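You operate a simulated robot arm through the tools that you are given. There is no shell and no other tool. Be economical: measure what you need, move in short steps, check, and stop when the job is done.

You run a simulated two-armed robot. Do the job below in one go: nothing can be reset, and whatever is moved stays where it is left.

JOB
Pick up the card core from the low shelf of the wash bench with one hand, pass it to the other hand and put it on the back of the laying table.

Only the result counts: the job must be done as asked and must still hold three seconds after the hand-in. Knocking over, shifting, dropping, spilling or breaking anything else fails it.

ROBOT AND FRAMES
Two 7-joint arms with two-finger parallel grippers on one trunk, on a base that drives. Base frame: it is fixed to the floor where the robot stands at the start and does not move with it; the origin is under the middle of the robot, x ahead of it, y to its left, z up. Readings come in m, degrees, newtons and seconds.
The left shoulder is at the start at [0.07, 0.188, 1.077], the right one opposite. With the tool pointing down near the work surface each hand reaches from about 0.1 to 0.46 m from the robot's upright axis, wherever it stands, measured 20 degrees to its own side. Places, roughly: back of the laying table (124x20 cm) [-4.38, 0.88, 0.86]; card core (9x9x24 cm) [0.5, 0, 0.4]. Payload 3.91 kg a hand.
Tool frame (each hand has its own): the origin (TCP) lies between the finger pads and is the grasp point; the fingertips stand 0.03 m ahead of it; z points along the fingers, y is the line along which they close. Largest opening 0.11 m; finger width 0.02, thickness 0.01; the body of the gripper, 0.048 by 0.112 m, starts 0.055 m behind the TCP.
Orientation is that of the tool frame in the base frame, as a unit quaternion [w, x, y, z]. With the fingers straight down and closing along the base's y, the tool's x points along the base's -x, its y along +y and its z along -z.

CONTROLS
- The arms move only by the tool move_arm. It takes "left_motion", "right_motion" or both (then of equal length, played together; a hand with none holds still); each is a list of rows, each a list of 6 numbers: the shift along the tool's x, y, z in units of 30 mm (1.0 is 30 mm), then the turn, a rotation vector about the tool's x, y, z in units of 8 degrees (1.0 is 8 degrees). In form: [[tx, ty, tz, wx, wy, wz], ...]. A call has 1 to 8 rows; each row shifts and turns the commanded pose from where the row before left it, along the tool's axes as they then stand. "left_jaw" and "right_jaw" are, for a hand that has rows, the opening, from 0 (shut) to 1 (fully open), set as the call begins (left out, the last holds). A call with a number of a shift or a turn outside -1 to 1 is refused whole. Rows are played at 5 a second. More than 0.05 m and 8.6 degrees between two rows, or a gripper value outside its range, and nothing of the call is played. A pose out of reach is approached as far as the arm can. The call stops where the force on the tool passes 40 N (or 10 N more than at its start, if that is more) or the arm is blocked; 0.2 s more then pass. The fingers move at their own pace (about 0.072 m/s each) and stop on an object; they squeeze with about 43 N. The grip force told is the motor's: it shows also when the fingers shut on nothing. Time passes only in rows, and 0.2 s behind the last, so rows that do not move let the fingers close. It gives the time, the measured TCP pose, the force on the tool (base axes), the opening and the grip force at its end, in the units of the frame above (readings bear some noise), with the torque about the TCP (base axes, N m) and any sound that the robot's microphone picked up.
- Cameras (640 x 400 px; columns grow to the right, rows downward): "scene" is now at [0.1115, 0.021, 1.2658]; the picture's right is [0.31, -0.95, 0.00], its down [-0.84, -0.27, -0.47] and it looks along [0.45, 0.14, -0.88] (base axes); focal length 296 px, centre (320, 200). "left" rides on the left gripper at [0.073, -0.017, -0.103] in its tool frame; the picture's right is [0.23, 0.97, 0.00], its down [-0.76, 0.18, -0.62] and it looks along [-0.61, 0.14, 0.78] (tool axes); focal length 222 px, centre (320, 200). "right" rides on the right gripper at [0.072, 0.017, -0.103] in its tool frame; the picture's right is [-0.23, 0.97, 0.00], its down [-0.76, -0.18, -0.62] and it looks along [-0.61, -0.14, 0.78] (tool axes); focal length 222 px, centre (320, 200). There is no depth. A picture from a camera that has moved, and an enlarged one, comes with that camera's place and axes in the base frame and with its lens.
- camera(camera): a new picture of that camera. It takes no simulated time.
- raise_lower(by): slides the trunk up (or, below 0, down) by that many m; the arms and the scene camera ride with it, the base frame stays. It gives what a move gives, with no picture.
- roll_base(legs): drives the robot by 1 to 6 legs, each [ahead, turn to the left] in m and degrees, along the robot's own axes; the way and the turn of a leg run together, so that a leg with both is an arc; at most 1.5 m and 180 degrees a leg. The arms and the cameras ride along, it lands a little off, and it stops where it bumps. It gives what a move gives.
- turn_head(pan, tilt): turns the head with the scene camera to pan (to the left, within 86 degrees either way) and tilt (down, from -29 to 69), counted from straight ahead of the robot. It gives what a move gives.
- enlarge(camera, box): a new picture of the part [left, top, right, bottom] of that camera's present view, enlarged. It takes no simulated time.
- finish_job(): hands the job in; it is judged then, once.

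Work in short steps. Places have to be worked out from the pictures, the camera data and where the tool is seen: move nearer, look again, correct. Check each grasp and each placing, and mend what went wrong. You have 120 turns and 88 pictures in all, those below and enlarged ones among them. Open the grippers and draw the arms clear of the work before you hand the job in, unless the task says otherwise; then end with one line.

The tools are called as a command line: name --argument value ..., lists and objects as JSON in quotes. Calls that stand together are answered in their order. move_arm: Moves the arms, as the interface text tells. Its arguments: {"type":"object","properties":{"left_motion":{"type":"array"},"left_jaw":{"type":"number"},"right_motion":{"type":"array"},"right_jaw":{"type":"number"}},"required":[]} The other tools are called the same way: raise_lower (by) slides the trunk up or down; roll_base (legs) drives the base; turn_head (pan, tilt) turns the head that bears the scene camera; camera (camera) takes a picture; enlarge (camera, box) takes an enlarged picture of a part of a camera's view; finish_job () hands the job in.

At the start:

```text
t: 0.0
left_position: [0.4812, 0.2654, 0.6102]
left_tcp_rot: [0.063, 0.001, 0.998, 0.003]
left_wrist_force: [111.0, -21.1, -266.7]
left_torque: [3.95, -13.59, 2.71]
left_opening: 0.1098
left_finger_force: 0.1
right_position: [0.3011, -0.0991, 0.5293]
right_tcp_rot: [0.0, 0.0, 1.0, -0.001]
right_wrist_force: [-0.4, 0.3, -0.1]
right_torque: [-0.01, 0.01, 0.01]
right_opening: 0.11
right_finger_force: 0.0
trunk travel left (down, up): [-0.587, 0.353]
robot x, y, heading: [0.0013, -0.0009, 0.1]
head pan, tilt: [17.8, 62.1]
```

scene: 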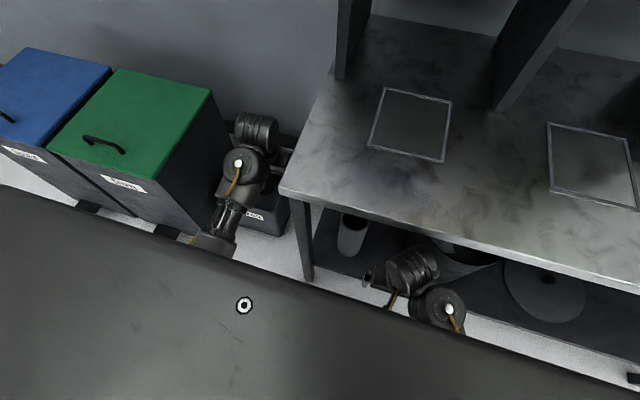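
right: 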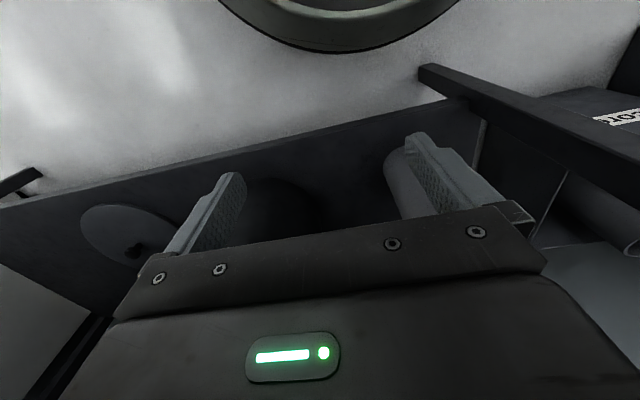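
left: 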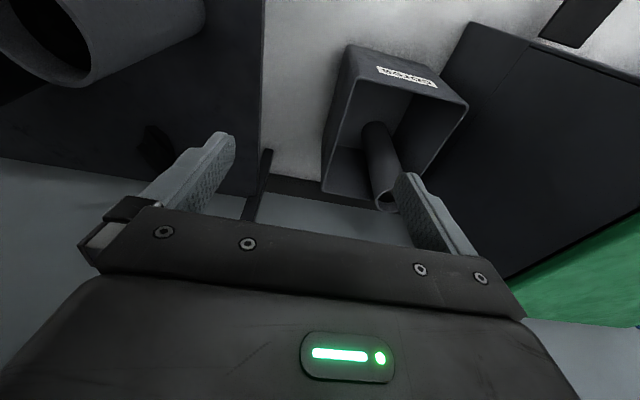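

The left wrist reads a big force at the start, so I look closely at the left arm and at the low shelf before moving.

enlarge --camera "scene" --box '[160, 90, 480, 340]'

turn_head --pan 0 --tilt 45

camera --camera "scene"

```text
1.60 times, centred on (320, 215) of scene
camera zoom: at [0.1115, 0.021, 1.2658], right [0.31, -0.95, 0.0], down [-0.84, -0.27, -0.47], along [0.45, 0.14, -0.88], focal length 474 px, centre (320, 176)
```

zoom: 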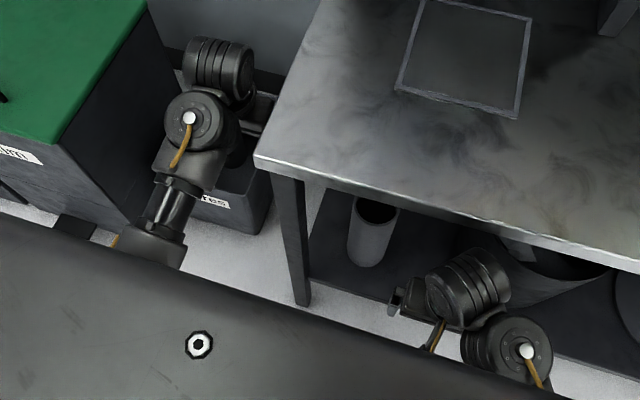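

```text
t: 0.8
left_position: [0.482, 0.2675, 0.6118]
left_tcp_rot: [0.071, 0.0, 0.997, 0.005]
left_wrist_force: [56.2, -8.8, -130.5]
left_torque: [1.79, -6.65, 1.23]
left_opening: 0.11
left_finger_force: 0.1
right_position: [0.3003, -0.0994, 0.5297]
right_tcp_rot: [0.0, 0.001, 1.0, 0.0]
right_wrist_force: [0.9, -0.1, -0.6]
right_torque: [-0.01, -0.04, 0.03]
right_opening: 0.1101
right_finger_force: 0.0
trunk travel left (down, up): [-0.587, 0.353]
robot x, y, heading: [0.0034, -0.0046, -0.1]
head pan, tilt: [0.0, 45.0]
```

```text
83 pictures are left
camera scene: at [0.1317, 0.0014, 1.2877], right [0.0, -1.0, 0.0], down [-0.71, 0.0, -0.71], along [0.71, 0.0, -0.71], focal length 296 px, centre (320, 200)
```

scene: 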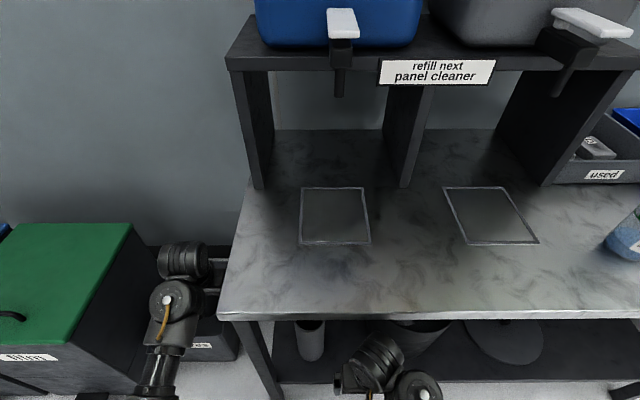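

The left reading is halving, so it may be settling. I take another reading with a still row and a picture from the left hand.

move_arm --left_motion '[[0, 0, 0, 0, 0, 0], [0, 0, 0, 0, 0, 0]]'

turn_head --pan 30 --tilt 60

enlarge --camera "scene" --box '[160, 50, 480, 250]'

```text
t: 1.4
left_position: [0.4827, 0.2652, 0.6111]
left_tcp_rot: [0.071, -0.001, 0.997, 0.004]
left_wrist_force: [56.1, -7.3, -131.3]
left_torque: [1.57, -6.69, 1.04]
left_opening: 0.1099
left_finger_force: 0.1
right_position: [0.3008, -0.099, 0.531]
right_tcp_rot: [0.0, 0.0, 1.0, 0.0]
right_wrist_force: [-0.5, 0.4, 0.5]
right_torque: [0.03, 0.01, -0.01]
right_opening: 0.11
right_finger_force: 0.1
trunk travel left (down, up): [-0.587, 0.353]
robot x, y, heading: [0.0024, -0.0028, -0.1]
head pan, tilt: [0.0, 45.0]
```

```text
t: 2.4
left_position: [0.4832, 0.2654, 0.6111]
left_tcp_rot: [0.073, -0.001, 0.997, 0.004]
left_wrist_force: [72.5, -5.2, -164.0]
left_torque: [1.61, -8.36, 0.95]
left_opening: 0.1099
left_finger_force: 0.0
right_position: [0.3, -0.0987, 0.5305]
right_tcp_rot: [-0.001, 0.0, 1.0, 0.0]
right_wrist_force: [0.7, 0.9, -0.4]
right_torque: [-0.01, 0.02, 0.01]
right_opening: 0.1101
right_finger_force: 0.1
trunk travel left (down, up): [-0.587, 0.353]
robot x, y, heading: [-0.0045, -0.0015, 0.2]
head pan, tilt: [30.0, 60.0]
```

```text
2.00 times, centred on (320, 150) of scene
camera zoom: at [0.1082, 0.0346, 1.2683], right [0.5, -0.87, 0.0], down [-0.75, -0.43, -0.5], along [0.43, 0.25, -0.87], focal length 592 px, centre (320, 300)
```

zoom: 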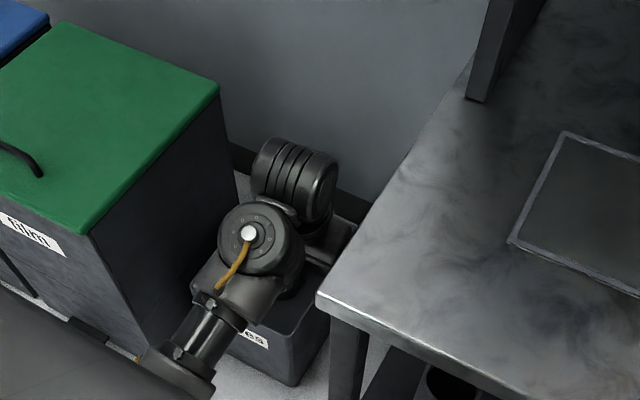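

The left hand is in the gap between the green bin and the bench, and probably jammed against something or over-folded. I ease it up one small step and watch the force.

move_arm --left_motion '[[0, 0, -0.5, 0, 0, 0], [0, 0, 0, 0, 0, 0]]'

camera --camera "left"

```text
t: 2.6
left_position: [0.4849, 0.2671, 0.6132]
left_tcp_rot: [0.078, 0.0, 0.997, 0.004]
left_wrist_force: [27.3, -0.7, -43.0]
left_torque: [0.27, -1.28, 0.19]
left_opening: 0.1098
left_finger_force: 0.1
right_position: [0.3007, -0.0994, 0.5302]
right_tcp_rot: [0.0, 0.0, 1.0, -0.001]
right_wrist_force: [0.4, -0.2, 0.9]
right_torque: [0.01, 0.04, -0.01]
right_opening: 0.1098
right_finger_force: 0.1
trunk travel left (down, up): [-0.587, 0.353]
robot x, y, heading: [-0.0011, -0.0041, 0.2]
head pan, tilt: [30.0, 60.0]
stopped in row 1 (left hand): the force on the tool passed its limit at 214 N (the readings are from after the stop); the commanded pose is now the measured one
```

```text
81 pictures are left
camera left: at [0.3971, 0.248, 0.7045], right [-0.23, 0.97, -0.03], down [0.66, 0.17, 0.74], along [0.72, 0.15, -0.68], focal length 222 px, centre (320, 200)
```

left: 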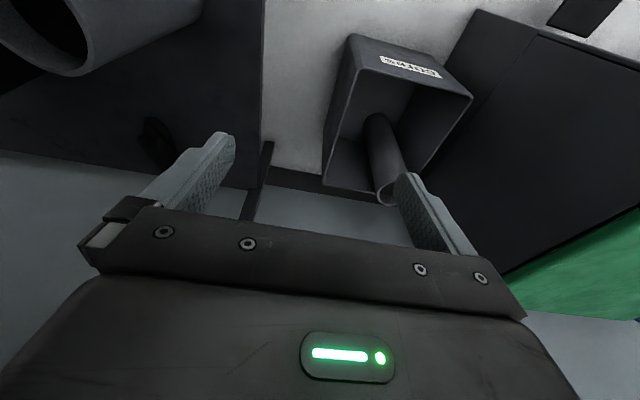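

The line of force runs through the left camera mount, about 0.09 m behind and above the TCP. That suggests the hand is folded against its own forearm, so I turn the hand outward about its y (fingertips forward) to relieve it.

move_arm --left_motion '[[0, 0, 0, 0, -0.6, 0], [0, 0, 0, 0, -0.6, 0]]'

```text
t: 3.2
left_position: [0.4848, 0.2666, 0.6133]
left_tcp_rot: [0.16, 0.002, 0.987, 0.004]
left_wrist_force: [-0.6, 0.4, -0.6]
left_torque: [0.02, -0.01, -0.02]
left_opening: 0.1102
left_finger_force: 0.0
right_position: [0.3009, -0.0999, 0.5296]
right_tcp_rot: [0.0, -0.001, 1.0, 0.0]
right_wrist_force: [-0.5, 0.0, 0.3]
right_torque: [-0.02, -0.05, 0.0]
right_opening: 0.1101
right_finger_force: 0.0
trunk travel left (down, up): [-0.587, 0.353]
robot x, y, heading: [0.0025, 0.0025, 0.1]
head pan, tilt: [30.0, 60.0]
```

The left hand is free now. Both hands stand close to the bench, so I back the robot straight off and then look under the bench.

roll_base --legs '[[-0.4, 0]]'

turn_head --pan 0 --tilt 40

camera --camera "scene"

camera --camera "right"

```text
t: 5.8
left_position: [0.0785, 0.2679, 0.6136]
left_tcp_rot: [0.159, -0.001, 0.987, 0.005]
left_wrist_force: [-0.1, -0.3, -0.7]
left_torque: [0.04, -0.03, -0.03]
left_opening: 0.11
left_finger_force: 0.1
right_position: [-0.1052, -0.0995, 0.5303]
right_tcp_rot: [0.002, -0.002, 1.0, 0.0]
right_wrist_force: [1.8, -0.4, 1.1]
right_torque: [0.0, 0.0, -0.03]
right_opening: 0.11
right_finger_force: 0.0
trunk travel left (down, up): [-0.587, 0.353]
robot x, y, heading: [-0.4105, 0.0002, 0.2]
head pan, tilt: [30.0, 60.0]
```

```text
t: 6.7
left_position: [0.0783, 0.2679, 0.6126]
left_tcp_rot: [0.159, 0.0, 0.987, 0.004]
left_wrist_force: [0.6, -0.5, 0.0]
left_torque: [0.02, 0.01, 0.02]
left_opening: 0.1101
left_finger_force: 0.1
right_position: [-0.1042, -0.0996, 0.5303]
right_tcp_rot: [0.0, -0.001, 1.0, 0.0]
right_wrist_force: [-0.2, -0.8, 1.0]
right_torque: [-0.01, 0.02, -0.01]
right_opening: 0.1099
right_finger_force: 0.0
trunk travel left (down, up): [-0.587, 0.353]
robot x, y, heading: [-0.4033, -0.002, 0.5]
head pan, tilt: [0.0, 40.0]
```

```text
80 pictures are left
camera scene: at [-0.2703, 0.0013, 1.295], right [0.0, -1.0, 0.0], down [-0.64, 0.0, -0.77], along [0.77, 0.0, -0.64], focal length 296 px, centre (320, 200)
```

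scene: 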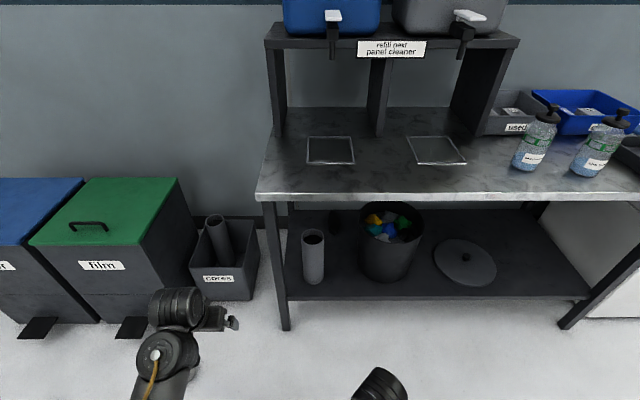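

```text
79 pictures are left
camera right: at [-0.1775, -0.0819, 0.6352], right [0.22, 0.97, 0.0], down [0.76, -0.18, 0.62], along [0.61, -0.14, -0.78], focal length 222 px, centre (320, 200)
```

right: 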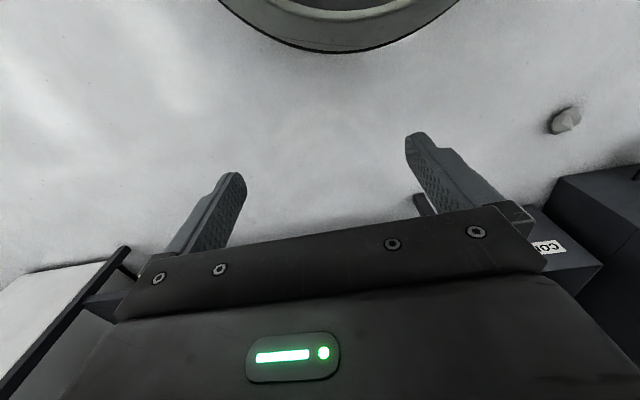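

The scene view shows the core standing on the low shelf at about (0.49, 0.03), with its base near z 0.27. The bin of offcuts is to its right and a bench leg to its left, so I will grip it from the front with the right hand pointing ahead. I raise the right hand and pitch it forward here, in free space.

move_arm --right_motion '[[0, 0, -1, 0, -1, 0], [-0.14, 0, -0.99, 0, -1, 0], [-0.276, 0, -0.96, 0, -1, 0], [-0.407, 0, -0.914, 0, -1, 0], [-0.53, 0, -0.848, 0, -1, 0], [-0.643, 0, -0.766, 0, -1, 0], [-0.743, 0, -0.669, 0, -1, 0], [-0.829, 0, -0.559, 0, -1, 0]]'

```text
t: 8.5
left_position: [0.0792, 0.2678, 0.613]
left_tcp_rot: [0.16, -0.001, 0.987, 0.005]
left_wrist_force: [-0.3, 1.0, 0.0]
left_torque: [0.02, -0.01, 0.0]
left_opening: 0.1101
left_finger_force: 0.0
right_position: [-0.0335, -0.1314, 0.7616]
right_tcp_rot: [0.526, -0.003, 0.851, 0.004]
right_wrist_force: [0.2, -0.3, 0.3]
right_torque: [0.0, 0.01, 0.0]
right_opening: 0.1102
right_finger_force: 0.0
right hand out of reach, approached as far as the arm can: row 6, 7, 8
trunk travel left (down, up): [-0.587, 0.353]
robot x, y, heading: [-0.4014, -0.0038, 0.0]
head pan, tilt: [0.0, 40.0]
```

It ran short of room, folding close to the body, so I move it ahead while finishing the pitch.

move_arm --right_motion '[[-0.45, 0, 0.9, 0, -1, 0], [-0.32, 0, 0.95, 0, -1, 0], [-0.18, 0, 0.98, 0, -1, 0], [-0.5, 0, 1, 0, -0.33, 0], [-0.5, 0, 0.5, 0, 0, 0]]'

```text
t: 9.7
left_position: [0.0794, 0.2663, 0.6143]
left_tcp_rot: [0.159, -0.001, 0.987, 0.005]
left_wrist_force: [0.2, -0.4, -0.5]
left_torque: [-0.01, 0.01, 0.02]
left_opening: 0.1102
left_finger_force: 0.0
right_position: [0.1583, -0.1672, 0.8618]
right_tcp_rot: [0.693, -0.008, 0.721, 0.008]
right_wrist_force: [-0.9, -0.2, 0.3]
right_torque: [-0.02, -0.02, 0.03]
right_opening: 0.11
right_finger_force: 0.0
right hand out of reach, approached as far as the arm can: row 1, 2, 3
trunk travel left (down, up): [-0.587, 0.353]
robot x, y, heading: [-0.4069, 0.0009, 0.0]
head pan, tilt: [0.0, 40.0]
```

The right hand now points ahead at 0.565 m from the axis. I draw the left hand back and up so it will not meet the bins when the trunk goes down.

move_arm --left_motion '[[0.74, 0, -0.95, 0, 0, 0], [0.74, 0, -0.95, 0, 0, 0], [0.74, 0, -0.95, 0, 0, 0], [0.74, 0, -0.95, 0, 0, 0], [0.74, 0, -0.95, 0, 0, 0]]'

```text
t: 10.4
left_position: [0.0072, 0.265, 0.6636]
left_tcp_rot: [0.166, 0.0, 0.986, 0.005]
left_wrist_force: [18.3, -3.8, -21.5]
left_torque: [0.5, -0.95, 0.55]
left_opening: 0.11
left_finger_force: 0.1
right_position: [0.1581, -0.1674, 0.8619]
right_tcp_rot: [0.693, -0.008, 0.721, 0.008]
right_wrist_force: [-0.4, -0.4, 0.0]
right_torque: [-0.01, 0.03, -0.02]
right_opening: 0.1098
right_finger_force: 0.1
trunk travel left (down, up): [-0.587, 0.353]
robot x, y, heading: [-0.4057, -0.0038, 0.1]
head pan, tilt: [0.0, 40.0]
stopped in row 3 (left hand): the force on the tool passed its limit at 106 N (the readings are from after the stop); the commanded pose is now the measured one
```

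The left arm folds against itself when drawn back, so I pitch it to point ahead and lift it instead, as with the right.

move_arm --left_motion '[[0, 0, 0, 0, -1, 0], [-0.2, 0, 0.2, 0, -1, 0], [-0.57, 0, -0.8, 0, -1, 0], [-0.69, 0, -0.72, 0, -1, 0], [-0.78, 0, -0.62, 0, -1, 0], [-0.86, 0, -0.5, 0, -1, 0], [-0.93, 0, -0.37, 0, -1, 0], [-0.97, 0, -0.2, 0, -1, 0]]'

```text
t: 12.2
left_position: [0.0172, 0.2637, 0.8278]
left_tcp_rot: [0.664, 0.003, 0.748, 0.004]
left_wrist_force: [-0.2, 0.5, 0.6]
left_torque: [-0.02, 0.0, 0.01]
left_opening: 0.1102
left_finger_force: 0.1
left hand out of reach, approached as far as the arm can: row 7
right_position: [0.1581, -0.1671, 0.8616]
right_tcp_rot: [0.693, -0.007, 0.721, 0.008]
right_wrist_force: [0.6, 0.2, 0.3]
right_torque: [0.0, -0.01, 0.01]
right_opening: 0.1098
right_finger_force: 0.0
trunk travel left (down, up): [-0.587, 0.353]
robot x, y, heading: [-0.404, -0.0008, 0.3]
head pan, tilt: [0.0, 40.0]
```

Now I raise the left hand higher so it stays well above the bins after the trunk is lowered.

move_arm --left_motion '[[-1, 0, 0, 0, 0, 0], [-1, 0, 0, 0, 0, 0], [-1, 0, 0, 0, 0, 0], [-1, 0, 0, 0, 0, 0], [-1, 0, 0, 0, 0, 0], [-1, 0, 0, 0, 0, 0], [-1, 0, 0, 0, 0, 0], [-1, 0, 0, 0, 0, 0]]'

raise_lower --by -0.45

turn_head --pan 0 --tilt 30

camera --camera "scene"

camera --camera "right"

```text
t: 14.0
left_position: [0.0361, 0.2629, 0.8413]
left_tcp_rot: [0.663, 0.003, 0.749, 0.004]
left_wrist_force: [-0.5, 0.2, 0.9]
left_torque: [0.0, -0.01, 0.01]
left_opening: 0.11
left_finger_force: 0.0
left hand out of reach, approached as far as the arm can: row 1, 2, 3, 4, 5, 6, 7, 8
right_position: [0.1571, -0.1657, 0.8606]
right_tcp_rot: [0.693, -0.007, 0.721, 0.007]
right_wrist_force: [-0.1, -0.7, 0.5]
right_torque: [-0.01, -0.01, 0.0]
right_opening: 0.1102
right_finger_force: 0.0
trunk travel left (down, up): [-0.587, 0.353]
robot x, y, heading: [-0.401, 0.0013, 0.2]
head pan, tilt: [0.0, 40.0]
```

```text
refused: -0.45 is not a number from -0.4 to 0.4
```

```text
t: 14.8
left_position: [0.0363, 0.2627, 0.8408]
left_tcp_rot: [0.663, 0.002, 0.749, 0.005]
left_wrist_force: [0.0, 0.0, 0.4]
left_torque: [-0.01, 0.03, -0.01]
left_opening: 0.1099
left_finger_force: 0.0
right_position: [0.1578, -0.1669, 0.8612]
right_tcp_rot: [0.693, -0.007, 0.721, 0.008]
right_wrist_force: [-0.2, -0.2, -1.0]
right_torque: [0.02, 0.0, 0.03]
right_opening: 0.1101
right_finger_force: 0.0
trunk travel left (down, up): [-0.587, 0.353]
robot x, y, heading: [-0.4041, 0.0005, 0.0]
head pan, tilt: [0.0, 30.0]
```

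```text
78 pictures are left
camera scene: at [-0.2649, 0.0011, 1.3103], right [0.0, -1.0, 0.0], down [-0.5, 0.0, -0.87], along [0.87, 0.0, -0.5], focal length 296 px, centre (320, 200)
```

scene: 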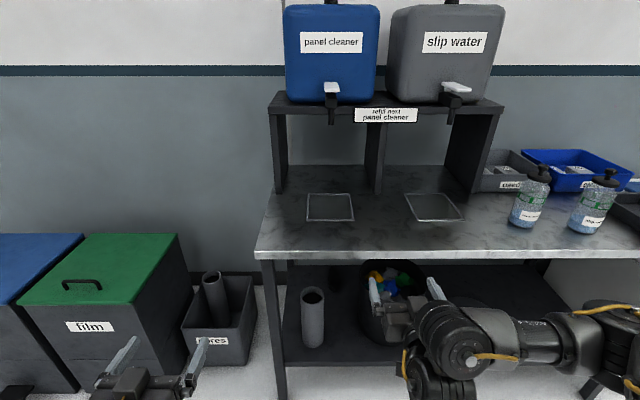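

```text
77 pictures are left
camera right: at [0.0512, -0.1518, 0.7948], right [-0.01, 0.97, 0.23], down [-0.59, -0.19, 0.79], along [0.81, -0.12, 0.58], focal length 222 px, centre (320, 200)
```

right: 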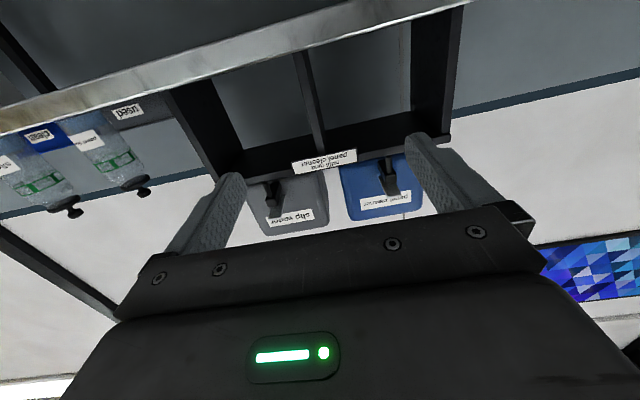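

Both hands point ahead with clear space in front, so I lower the trunk by 0.4 m and look again.

raise_lower --by -0.4

turn_head --pan 0 --tilt 30

camera --camera "scene"

camera --camera "right"

```text
t: 18.6
left_position: [0.0355, 0.2645, 0.442]
left_tcp_rot: [0.663, 0.003, 0.749, 0.005]
left_wrist_force: [0.4, 0.4, 0.4]
left_torque: [0.01, -0.01, 0.0]
left_opening: 0.1104
left_finger_force: 0.0
right_position: [0.1585, -0.1667, 0.4605]
right_tcp_rot: [0.692, -0.008, 0.721, 0.009]
right_wrist_force: [0.0, -0.3, -0.5]
right_torque: [-0.02, 0.02, -0.01]
right_opening: 0.11
right_finger_force: 0.0
trunk travel left (down, up): [-0.187, 0.753]
robot x, y, heading: [-0.4017, -0.0007, -0.1]
head pan, tilt: [0.0, 30.0]
```

```text
t: 19.2
left_position: [0.0352, 0.2632, 0.4416]
left_tcp_rot: [0.663, 0.004, 0.748, 0.003]
left_wrist_force: [0.2, -0.6, -0.2]
left_torque: [0.02, -0.03, 0.03]
left_opening: 0.1103
left_finger_force: 0.0
right_position: [0.1581, -0.167, 0.4615]
right_tcp_rot: [0.693, -0.009, 0.721, 0.009]
right_wrist_force: [-0.2, 0.0, -0.5]
right_torque: [0.0, -0.01, 0.0]
right_opening: 0.1099
right_finger_force: 0.0
trunk travel left (down, up): [-0.187, 0.753]
robot x, y, heading: [-0.4098, -0.0004, 0.1]
head pan, tilt: [0.0, 30.0]
```

```text
76 pictures are left
camera scene: at [-0.2649, 0.0011, 0.9104], right [0.0, -1.0, 0.0], down [-0.5, 0.0, -0.87], along [0.87, 0.0, -0.5], focal length 296 px, centre (320, 200)
```

scene: 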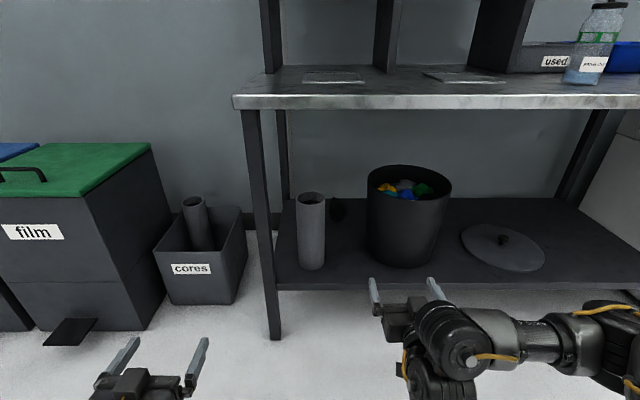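

```text
75 pictures are left
camera right: at [0.0512, -0.1518, 0.3948], right [-0.01, 0.97, 0.23], down [-0.59, -0.19, 0.79], along [0.81, -0.12, 0.58], focal length 222 px, centre (320, 200)
```

right: 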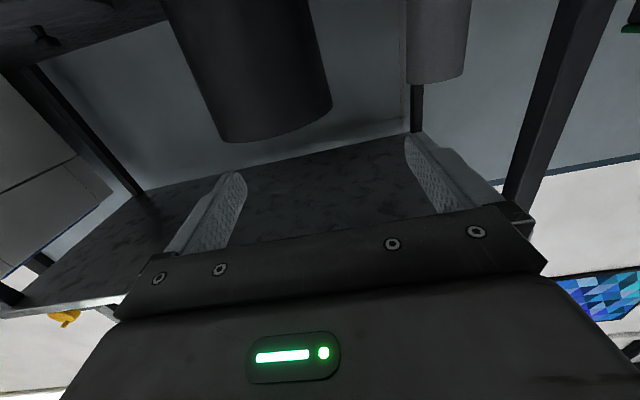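

By triangulation the core centre is at about (0.495, 0.027) and it spans z 0.24 to 0.48. I shift the right hand left into line with it and down to z ~0.37, still in free space.

move_arm --right_motion '[[0.43, 0.92, 0, 0, 0, 0], [0.43, 0.92, 0, 0, 0, 0], [0.43, 0.92, 0, 0, 0, 0], [0.43, 0.92, 0, 0, 0, 0], [0.43, 0.92, 0, 0, 0, 0], [0.43, 0.92, 0, 0, 0, 0], [0.43, 0.92, 0, 0, 0, 0]]'

camera --camera "scene"

```text
t: 20.8
left_position: [0.0361, 0.2623, 0.4426]
left_tcp_rot: [0.663, 0.003, 0.749, 0.005]
left_wrist_force: [0.4, 0.1, 0.2]
left_torque: [0.01, 0.03, 0.05]
left_opening: 0.1101
left_finger_force: 0.0
right_position: [0.1507, 0.0268, 0.372]
right_tcp_rot: [0.693, -0.007, 0.721, 0.008]
right_wrist_force: [0.5, 0.1, 0.4]
right_torque: [-0.01, -0.02, 0.01]
right_opening: 0.1101
right_finger_force: 0.1
trunk travel left (down, up): [-0.187, 0.753]
robot x, y, heading: [-0.4053, -0.0001, 0.4]
head pan, tilt: [0.0, 30.0]
```

```text
74 pictures are left
camera scene: at [-0.2649, 0.0011, 0.9104], right [0.0, -1.0, 0.0], down [-0.5, 0.0, -0.87], along [0.87, 0.0, -0.5], focal length 296 px, centre (320, 200)
```

scene: 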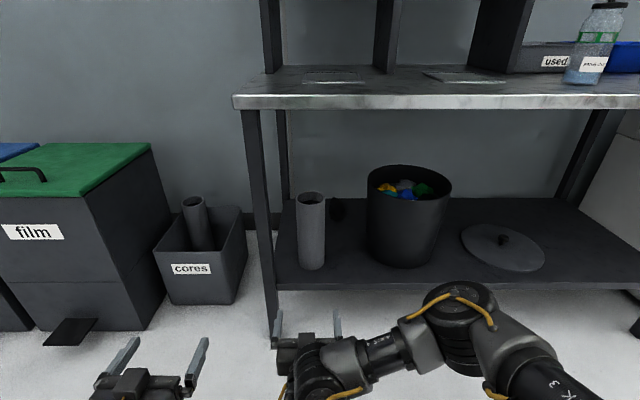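

The hand is well aligned with the core. I drive ahead in a first step of 0.2 m.

roll_base --legs '[[0.2, 0]]'

turn_head --pan 0 --tilt 40

camera --camera "scene"

camera --camera "right"

```text
t: 22.4
left_position: [0.2387, 0.2641, 0.4411]
left_tcp_rot: [0.663, 0.003, 0.749, 0.004]
left_wrist_force: [0.3, -0.7, 0.1]
left_torque: [0.0, -0.02, 0.0]
left_opening: 0.11
left_finger_force: 0.0
right_position: [0.3551, 0.0277, 0.3709]
right_tcp_rot: [0.693, -0.009, 0.721, 0.009]
right_wrist_force: [-0.5, 0.3, 0.5]
right_torque: [0.03, 0.04, 0.02]
right_opening: 0.1101
right_finger_force: 0.1
trunk travel left (down, up): [-0.187, 0.753]
robot x, y, heading: [-0.2032, 0.0024, 0.2]
head pan, tilt: [0.0, 30.0]
```

```text
t: 23.1
left_position: [0.2372, 0.2637, 0.4404]
left_tcp_rot: [0.662, 0.004, 0.749, 0.004]
left_wrist_force: [-0.7, 0.2, -0.1]
left_torque: [-0.01, 0.01, -0.02]
left_opening: 0.1099
left_finger_force: 0.0
right_position: [0.3528, 0.0282, 0.373]
right_tcp_rot: [0.693, -0.008, 0.721, 0.009]
right_wrist_force: [-0.2, 0.3, -0.6]
right_torque: [0.04, 0.01, -0.01]
right_opening: 0.1102
right_finger_force: 0.0
trunk travel left (down, up): [-0.187, 0.753]
robot x, y, heading: [-0.2015, 0.0016, 0.1]
head pan, tilt: [0.0, 40.0]
```

```text
73 pictures are left
camera scene: at [-0.0668, 0.0019, 0.8951], right [0.0, -1.0, 0.0], down [-0.64, 0.0, -0.77], along [0.77, 0.0, -0.64], focal length 296 px, centre (320, 200)
```

scene: 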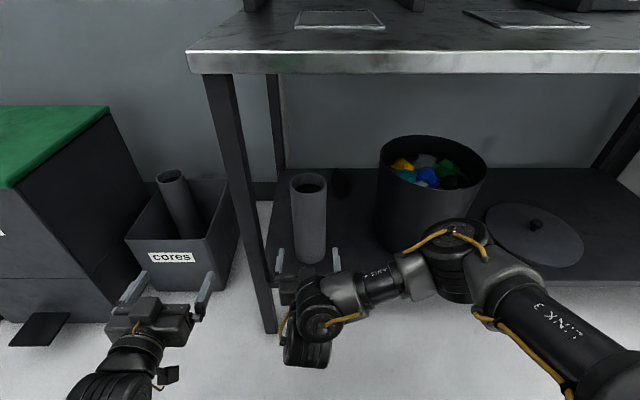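

```text
72 pictures are left
camera right: at [0.2473, 0.0429, 0.3055], right [-0.01, 0.97, 0.23], down [-0.59, -0.19, 0.79], along [0.81, -0.12, 0.57], focal length 222 px, centre (320, 200)
```

right: 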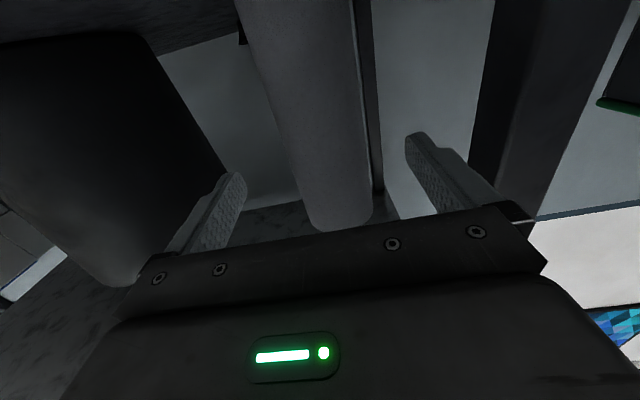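

Driving on would bring the right elbow near the pot (front about x 0.477), so I extend the arm the rest of the way instead. I take half first and check the elbow.

move_arm --right_motion '[[0, 0, 0.8, 0, 0, 0], [0, 0, 0.8, 0, 0, 0], [0, 0, 0.8, 0, 0, 0]]'

camera --camera "scene"

camera --camera "right"

```text
t: 23.9
left_position: [0.2389, 0.264, 0.4405]
left_tcp_rot: [0.663, 0.004, 0.749, 0.003]
left_wrist_force: [0.3, 0.2, -0.8]
left_torque: [-0.03, 0.0, 0.01]
left_opening: 0.1098
left_finger_force: 0.0
right_position: [0.426, 0.0297, 0.3694]
right_tcp_rot: [0.693, -0.009, 0.721, 0.009]
right_wrist_force: [-0.1, -0.6, -0.6]
right_torque: [-0.02, 0.04, -0.01]
right_opening: 0.1102
right_finger_force: 0.1
trunk travel left (down, up): [-0.187, 0.753]
robot x, y, heading: [-0.1989, 0.0036, 0.1]
head pan, tilt: [0.0, 40.0]
```

```text
71 pictures are left
camera scene: at [-0.0668, 0.0019, 0.895], right [0.0, -1.0, 0.0], down [-0.64, 0.0, -0.77], along [0.77, 0.0, -0.64], focal length 296 px, centre (320, 200)
```

scene: 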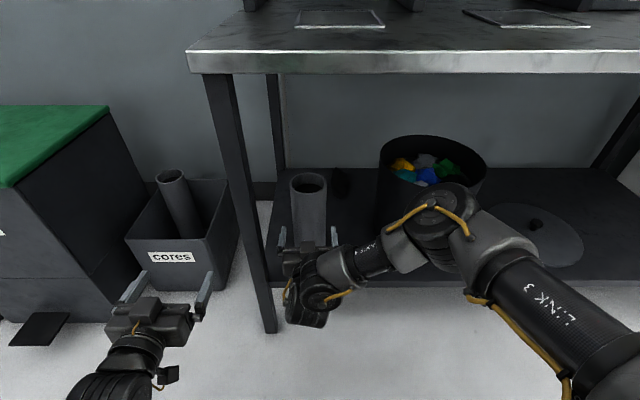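

```text
70 pictures are left
camera right: at [0.3197, 0.0451, 0.3022], right [-0.01, 0.97, 0.23], down [-0.59, -0.19, 0.79], along [0.81, -0.12, 0.57], focal length 222 px, centre (320, 200)
```

right: 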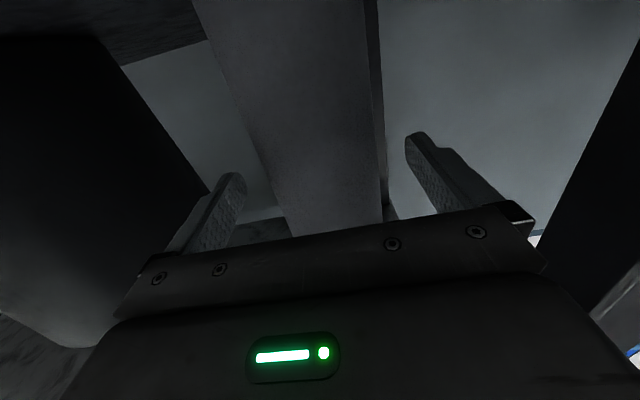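

The elbow is coming close to the pot. I back the base 0.08 m and reach further with the arm, which keeps the elbow back.

roll_base --legs '[[-0.08, 0]]'

move_arm --right_motion '[[0, 0, 0.8, 0, 0, 0], [0, 0, 0.8, 0, 0, 0], [0, 0, 0.8, 0, 0, 0]]'

camera --camera "scene"

```text
t: 25.0
left_position: [0.1582, 0.2648, 0.4424]
left_tcp_rot: [0.663, 0.004, 0.749, 0.004]
left_wrist_force: [0.1, 0.0, -0.1]
left_torque: [0.02, 0.01, -0.01]
left_opening: 0.1101
left_finger_force: 0.1
right_position: [0.3452, 0.0288, 0.3697]
right_tcp_rot: [0.693, -0.009, 0.721, 0.009]
right_wrist_force: [-0.3, -0.1, 0.1]
right_torque: [0.02, 0.03, 0.0]
right_opening: 0.1101
right_finger_force: 0.1
trunk travel left (down, up): [-0.187, 0.753]
robot x, y, heading: [-0.2819, -0.0016, 0.2]
head pan, tilt: [0.0, 40.0]
```

```text
t: 25.8
left_position: [0.1581, 0.2646, 0.4415]
left_tcp_rot: [0.663, 0.004, 0.749, 0.003]
left_wrist_force: [0.5, -0.1, 0.5]
left_torque: [0.01, 0.0, -0.01]
left_opening: 0.1098
left_finger_force: 0.2
right_position: [0.42, 0.0334, 0.3653]
right_tcp_rot: [0.693, -0.009, 0.721, 0.009]
right_wrist_force: [-0.2, -0.2, 0.0]
right_torque: [0.02, 0.01, 0.01]
right_opening: 0.1102
right_finger_force: 0.0
trunk travel left (down, up): [-0.187, 0.753]
robot x, y, heading: [-0.2834, 0.0027, 0.5]
head pan, tilt: [0.0, 40.0]
```

```text
69 pictures are left
camera scene: at [-0.1474, 0.0017, 0.895], right [0.0, -1.0, 0.0], down [-0.64, 0.0, -0.77], along [0.77, 0.0, -0.64], focal length 296 px, centre (320, 200)
```

scene: 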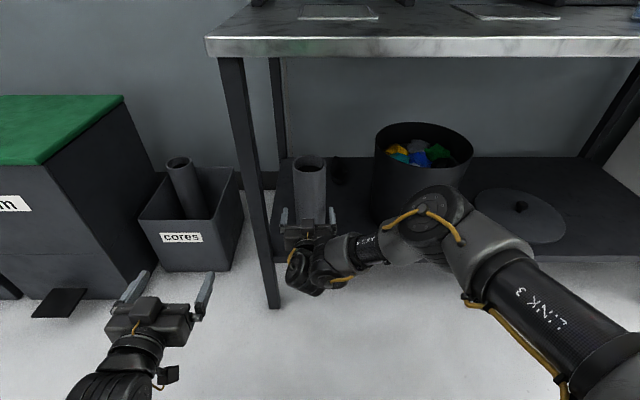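

The elbow now has more room. I extend the last 0.068 m with a small shift to the right.

move_arm --right_motion '[[-0.05, -0.06, 0.76, 0, 0, 0], [-0.05, -0.06, 0.76, 0, 0, 0], [-0.05, -0.06, 0.76, 0, 0, 0]]'

camera --camera "scene"

camera --camera "right"

```text
t: 26.6
left_position: [0.158, 0.2641, 0.4416]
left_tcp_rot: [0.663, 0.003, 0.749, 0.004]
left_wrist_force: [0.0, 0.3, 0.0]
left_torque: [0.0, 0.01, -0.01]
left_opening: 0.11
left_finger_force: 0.1
right_position: [0.4889, 0.0285, 0.3678]
right_tcp_rot: [0.693, -0.009, 0.721, 0.008]
right_wrist_force: [-1.0, -1.0, -0.3]
right_torque: [0.0, 0.0, 0.06]
right_opening: 0.1102
right_finger_force: 0.1
trunk travel left (down, up): [-0.187, 0.753]
robot x, y, heading: [-0.2835, -0.0053, 0.2]
head pan, tilt: [0.0, 40.0]
```

```text
68 pictures are left
camera scene: at [-0.1473, 0.0017, 0.895], right [0.0, -1.0, 0.0], down [-0.64, 0.0, -0.77], along [0.77, 0.0, -0.64], focal length 296 px, centre (320, 200)
```

scene: 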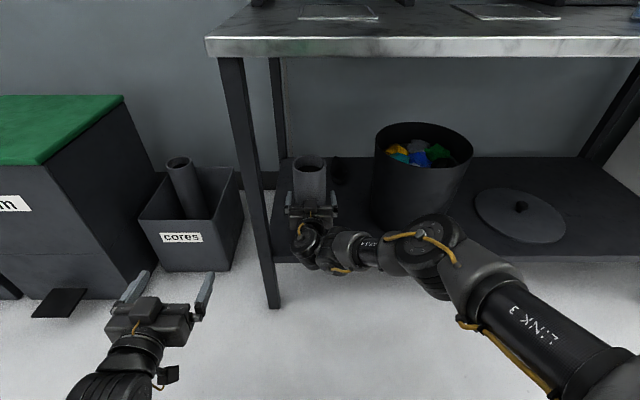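

```text
67 pictures are left
camera right: at [0.3812, 0.0425, 0.3016], right [-0.01, 0.97, 0.23], down [-0.59, -0.19, 0.79], along [0.81, -0.12, 0.58], focal length 222 px, centre (320, 200)
```

right: 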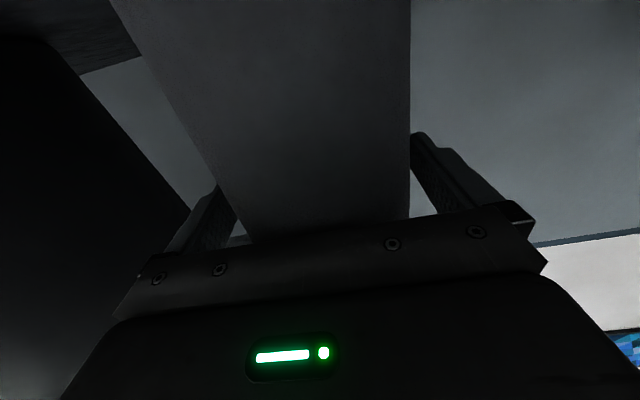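

The core stands between the fingers, so I close the right gripper.

move_arm --right_motion '[[0, 0, 0, 0, 0, 0], [0, 0, 0, 0, 0, 0], [0, 0, 0, 0, 0, 0], [0, 0, 0, 0, 0, 0]]' --right_jaw 0

```text
t: 27.6
left_position: [0.1584, 0.2642, 0.4399]
left_tcp_rot: [0.663, 0.003, 0.749, 0.005]
left_wrist_force: [1.0, -0.4, -0.5]
left_torque: [0.0, 0.02, 0.0]
left_opening: 0.1098
left_finger_force: 0.1
right_position: [0.4882, 0.0286, 0.3684]
right_tcp_rot: [0.692, -0.009, 0.721, 0.009]
right_wrist_force: [1.2, -0.2, -0.2]
right_torque: [-0.01, -0.01, -0.01]
right_opening: 0.0847
right_finger_force: 43.4
trunk travel left (down, up): [-0.187, 0.753]
robot x, y, heading: [-0.2827, -0.0016, -0.1]
head pan, tilt: [0.0, 40.0]
```

It holds the core at 85 mm with 43 N. I lift it by 5 cm.

move_arm --right_motion '[[-0.6, 0, 0, 0, 0, 0], [-0.6, 0, 0, 0, 0, 0], [-0.6, 0, 0, 0, 0, 0]]'

camera --camera "scene"

```text
t: 28.4
left_position: [0.1575, 0.263, 0.4412]
left_tcp_rot: [0.663, 0.003, 0.748, 0.004]
left_wrist_force: [1.0, 0.3, 0.4]
left_torque: [0.0, 0.01, 0.0]
left_opening: 0.1099
left_finger_force: 0.0
right_position: [0.4891, 0.027, 0.4234]
right_tcp_rot: [0.693, -0.008, 0.721, 0.008]
right_wrist_force: [0.4, 0.7, -1.7]
right_torque: [-0.01, -0.01, -0.02]
right_opening: 0.0849
right_finger_force: 43.2
trunk travel left (down, up): [-0.187, 0.753]
robot x, y, heading: [-0.2848, 0.0012, -0.1]
head pan, tilt: [0.0, 40.0]
```

```text
66 pictures are left
camera scene: at [-0.1472, 0.0017, 0.895], right [0.0, -1.0, 0.0], down [-0.64, 0.0, -0.77], along [0.77, 0.0, -0.64], focal length 296 px, centre (320, 200)
```

scene: 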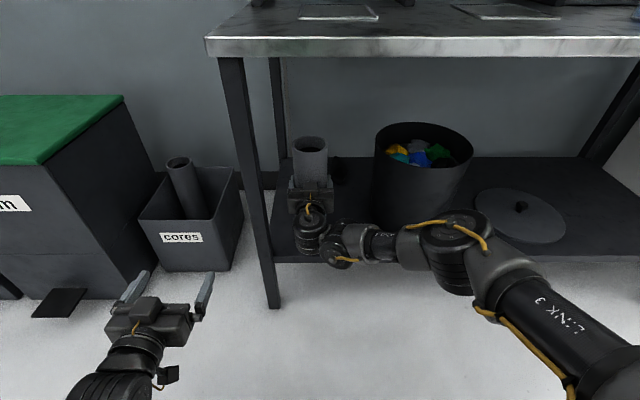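

The core is lifted. I back straight out from the bench with it, then raise the trunk.

roll_base --legs '[[-0.55, 0]]'

raise_lower --by 0.4

camera --camera "scene"

```text
t: 31.6
left_position: [-0.4068, 0.2618, 0.4423]
left_tcp_rot: [0.663, 0.002, 0.748, 0.005]
left_wrist_force: [0.2, -0.4, -0.7]
left_torque: [0.01, -0.01, 0.03]
left_opening: 0.1102
left_finger_force: 0.1
right_position: [-0.0742, 0.0266, 0.423]
right_tcp_rot: [0.693, -0.009, 0.721, 0.009]
right_wrist_force: [0.4, 0.6, -0.4]
right_torque: [0.01, -0.02, 0.01]
right_opening: 0.085
right_finger_force: 42.4
trunk travel left (down, up): [-0.187, 0.753]
robot x, y, heading: [-0.8442, -0.0032, 0.6]
head pan, tilt: [0.0, 40.0]
```

```text
t: 35.4
left_position: [-0.4055, 0.2611, 0.8411]
left_tcp_rot: [0.662, 0.003, 0.749, 0.005]
left_wrist_force: [-0.4, 0.3, -0.1]
left_torque: [0.0, 0.0, 0.02]
left_opening: 0.1101
left_finger_force: 0.1
right_position: [-0.0757, 0.0263, 0.8228]
right_tcp_rot: [0.692, -0.009, 0.721, 0.009]
right_wrist_force: [1.0, 0.6, -1.3]
right_torque: [0.01, 0.0, -0.02]
right_opening: 0.0848
right_finger_force: 43.1
trunk travel left (down, up): [-0.587, 0.353]
robot x, y, heading: [-0.8477, -0.0051, 0.5]
head pan, tilt: [0.0, 40.0]
```

```text
65 pictures are left
camera scene: at [-0.7104, -0.0007, 1.2949], right [0.01, -1.0, 0.0], down [-0.64, 0.0, -0.77], along [0.77, 0.0, -0.64], focal length 296 px, centre (320, 200)
```

scene: 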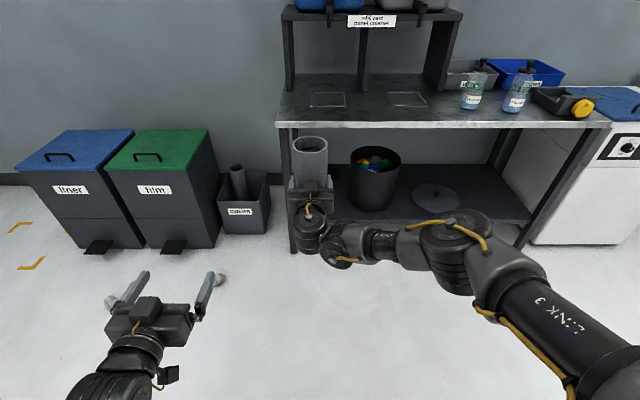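

I scout before turning by looking to both sides.

turn_head --pan 86 --tilt 25

camera --camera "scene"

turn_head --pan -86 --tilt 25

camera --camera "scene"

```text
t: 37.0
left_position: [-0.405, 0.2627, 0.8412]
left_tcp_rot: [0.663, 0.002, 0.749, 0.005]
left_wrist_force: [1.6, -0.6, 1.1]
left_torque: [0.02, -0.02, 0.0]
left_opening: 0.1102
left_finger_force: 0.1
right_position: [-0.0738, 0.0251, 0.8227]
right_tcp_rot: [0.693, -0.009, 0.721, 0.009]
right_wrist_force: [0.6, -0.1, -0.7]
right_torque: [0.0, -0.04, 0.01]
right_opening: 0.085
right_finger_force: 43.1
trunk travel left (down, up): [-0.587, 0.353]
robot x, y, heading: [-0.8485, 0.0004, 0.5]
head pan, tilt: [85.9, 25.0]
```

```text
64 pictures are left
camera scene: at [-0.7894, 0.0907, 1.3183], right [1.0, -0.07, 0.0], down [-0.03, -0.42, -0.91], along [0.06, 0.9, -0.42], focal length 296 px, centre (320, 200)
```

scene: 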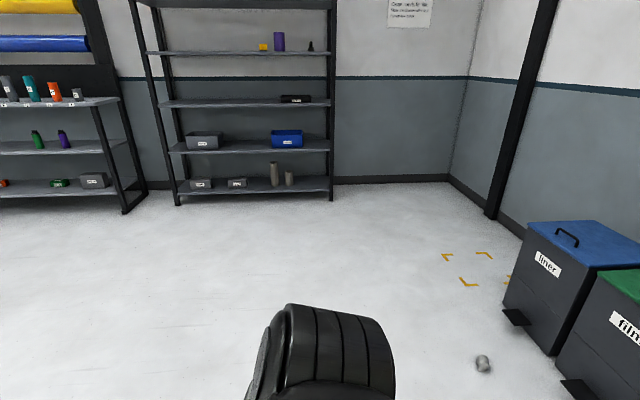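

```text
t: 39.6
left_position: [-0.4054, 0.2626, 0.841]
left_tcp_rot: [0.663, 0.003, 0.749, 0.004]
left_wrist_force: [-0.5, 0.1, -0.2]
left_torque: [-0.01, 0.01, -0.01]
left_opening: 0.1101
left_finger_force: 0.0
right_position: [-0.0747, 0.0262, 0.8237]
right_tcp_rot: [0.693, -0.01, 0.721, 0.01]
right_wrist_force: [-0.4, -0.4, -1.2]
right_torque: [0.0, -0.01, 0.0]
right_opening: 0.0845
right_finger_force: 42.8
trunk travel left (down, up): [-0.587, 0.353]
robot x, y, heading: [-0.8469, 0.0011, 0.3]
head pan, tilt: [-85.9, 25.0]
```

```text
63 pictures are left
camera scene: at [-0.7883, -0.0932, 1.3183], right [-1.0, -0.08, 0.0], down [-0.03, 0.42, -0.91], along [0.07, -0.9, -0.42], focal length 296 px, centre (320, 200)
```

scene: 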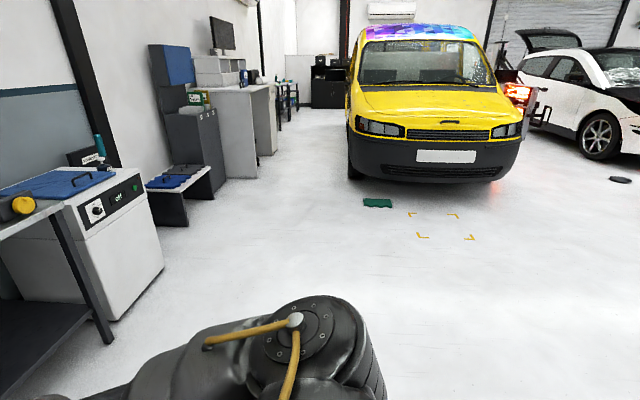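

Both sides are clear, so I turn left by 120° on the spot and look toward the laying table.

roll_base --legs '[[0, 120]]'

turn_head --pan 45 --tilt 15

camera --camera "scene"

```text
t: 44.9
left_position: [-1.2804, 0.2718, 0.8419]
left_tcp_rot: [-0.344, 0.636, -0.394, -0.567]
left_wrist_force: [1.1, 0.4, -0.2]
left_torque: [-0.03, -0.02, 0.02]
left_opening: 0.1098
left_finger_force: 0.0
right_position: [-1.2185, 0.6734, 0.8231]
right_tcp_rot: [-0.356, 0.618, -0.37, -0.595]
right_wrist_force: [0.4, -0.5, 0.5]
right_torque: [-0.01, 0.02, 0.01]
right_opening: 0.0
right_finger_force: 37.9
trunk travel left (down, up): [-0.587, 0.353]
robot x, y, heading: [-0.8442, -0.0064, 116.9]
head pan, tilt: [-85.9, 25.0]
```

```text
t: 47.0
left_position: [-1.2799, 0.2714, 0.8413]
left_tcp_rot: [-0.342, 0.637, -0.394, -0.567]
left_wrist_force: [0.7, -0.1, 0.3]
left_torque: [-0.01, 0.0, 0.04]
left_opening: 0.11
left_finger_force: 0.1
right_position: [-1.2195, 0.6739, 0.8232]
right_tcp_rot: [-0.356, 0.618, -0.372, -0.594]
right_wrist_force: [0.1, -0.5, 0.0]
right_torque: [-0.03, -0.03, 0.03]
right_opening: 0.0
right_finger_force: 37.1
trunk travel left (down, up): [-0.587, 0.353]
robot x, y, heading: [-0.8476, -0.0036, 116.8]
head pan, tilt: [45.0, 15.0]
```

```text
62 pictures are left
camera scene: at [-0.9575, 0.0719, 1.3346], right [0.31, 0.95, 0.0], down [0.25, -0.08, -0.97], along [-0.92, 0.3, -0.26], focal length 296 px, centre (320, 200)
```

scene: 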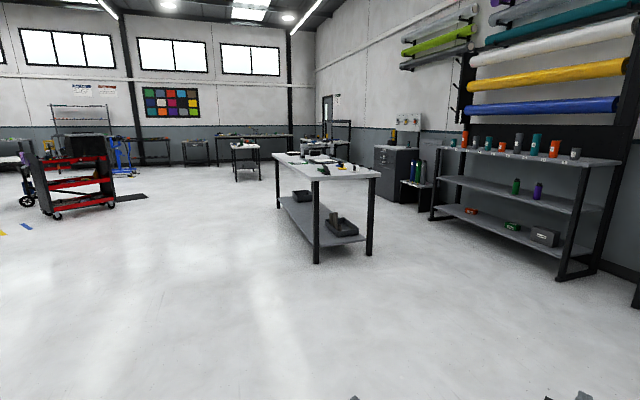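

The right gripper is now at 0, so the core slipped out during the turn. I look for it on the floor.

turn_head --pan 0 --tilt 40

camera --camera "scene"

turn_head --pan -75 --tilt 40

camera --camera "scene"

```text
t: 48.1
left_position: [-1.2802, 0.2714, 0.8422]
left_tcp_rot: [-0.344, 0.636, -0.395, -0.567]
left_wrist_force: [0.2, 0.6, 0.4]
left_torque: [-0.01, -0.03, 0.0]
left_opening: 0.1099
left_finger_force: 0.0
right_position: [-1.2178, 0.6731, 0.823]
right_tcp_rot: [-0.355, 0.619, -0.369, -0.595]
right_wrist_force: [0.1, 0.4, 0.2]
right_torque: [0.02, 0.03, -0.02]
right_opening: 0.0001
right_finger_force: 38.3
trunk travel left (down, up): [-0.587, 0.353]
robot x, y, heading: [-0.8454, -0.0048, 117.1]
head pan, tilt: [0.0, 40.0]
```

```text
61 pictures are left
camera scene: at [-0.9073, 0.1187, 1.295], right [0.89, 0.45, 0.0], down [0.29, -0.57, -0.77], along [-0.35, 0.68, -0.64], focal length 296 px, centre (320, 200)
```

scene: 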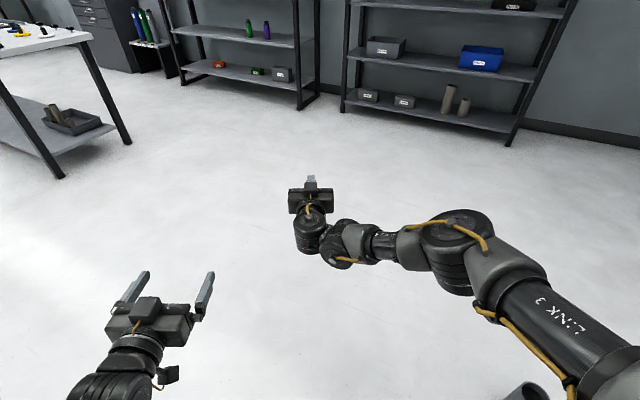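

```text
t: 49.6
left_position: [-1.2809, 0.271, 0.8418]
left_tcp_rot: [-0.344, 0.636, -0.395, -0.567]
left_wrist_force: [0.2, 0.6, 0.3]
left_torque: [-0.04, -0.02, 0.0]
left_opening: 0.1101
left_finger_force: 0.1
right_position: [-1.2182, 0.6733, 0.8242]
right_tcp_rot: [-0.356, 0.618, -0.372, -0.594]
right_wrist_force: [0.2, 0.5, 0.1]
right_torque: [0.03, 0.04, 0.01]
right_opening: 0.0
right_finger_force: 37.2
trunk travel left (down, up): [-0.587, 0.353]
robot x, y, heading: [-0.8413, -0.0005, 117.0]
head pan, tilt: [-75.0, 40.0]
```

```text
60 pictures are left
camera scene: at [-0.8055, 0.0999, 1.295], right [0.67, -0.74, 0.0], down [-0.48, -0.43, -0.77], along [0.57, 0.51, -0.64], focal length 296 px, centre (320, 200)
```

scene: 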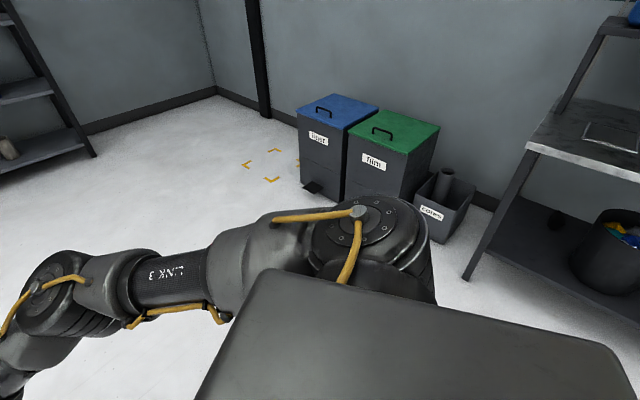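

A tube end shows at the bottom right of the first picture, so I look there.

turn_head --pan -40 --tilt 50

camera --camera "scene"

```text
t: 50.6
left_position: [-1.2811, 0.2723, 0.8412]
left_tcp_rot: [-0.343, 0.637, -0.395, -0.567]
left_wrist_force: [-0.4, 0.2, -1.3]
left_torque: [-0.01, 0.0, 0.02]
left_opening: 0.11
left_finger_force: 0.0
right_position: [-1.2181, 0.6732, 0.8239]
right_tcp_rot: [-0.355, 0.618, -0.37, -0.595]
right_wrist_force: [0.1, -0.2, -0.2]
right_torque: [0.02, -0.02, 0.0]
right_opening: 0.0002
right_finger_force: 37.7
trunk travel left (down, up): [-0.587, 0.353]
robot x, y, heading: [-0.8449, -0.0024, 117.2]
head pan, tilt: [-40.0, 50.0]
```

```text
59 pictures are left
camera scene: at [-0.8512, 0.118, 1.2809], right [0.97, -0.23, 0.0], down [-0.17, -0.75, -0.64], along [0.15, 0.63, -0.77], focal length 296 px, centre (320, 200)
```

scene: 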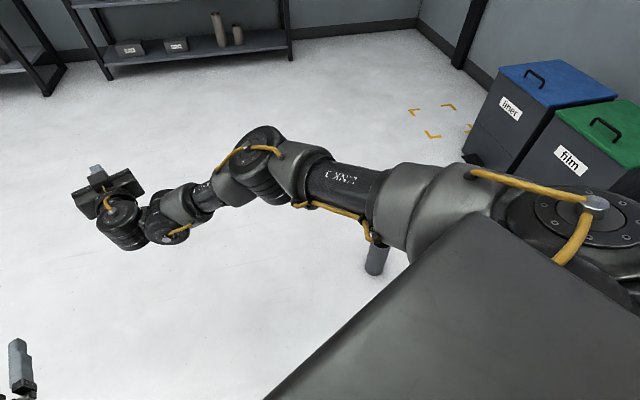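

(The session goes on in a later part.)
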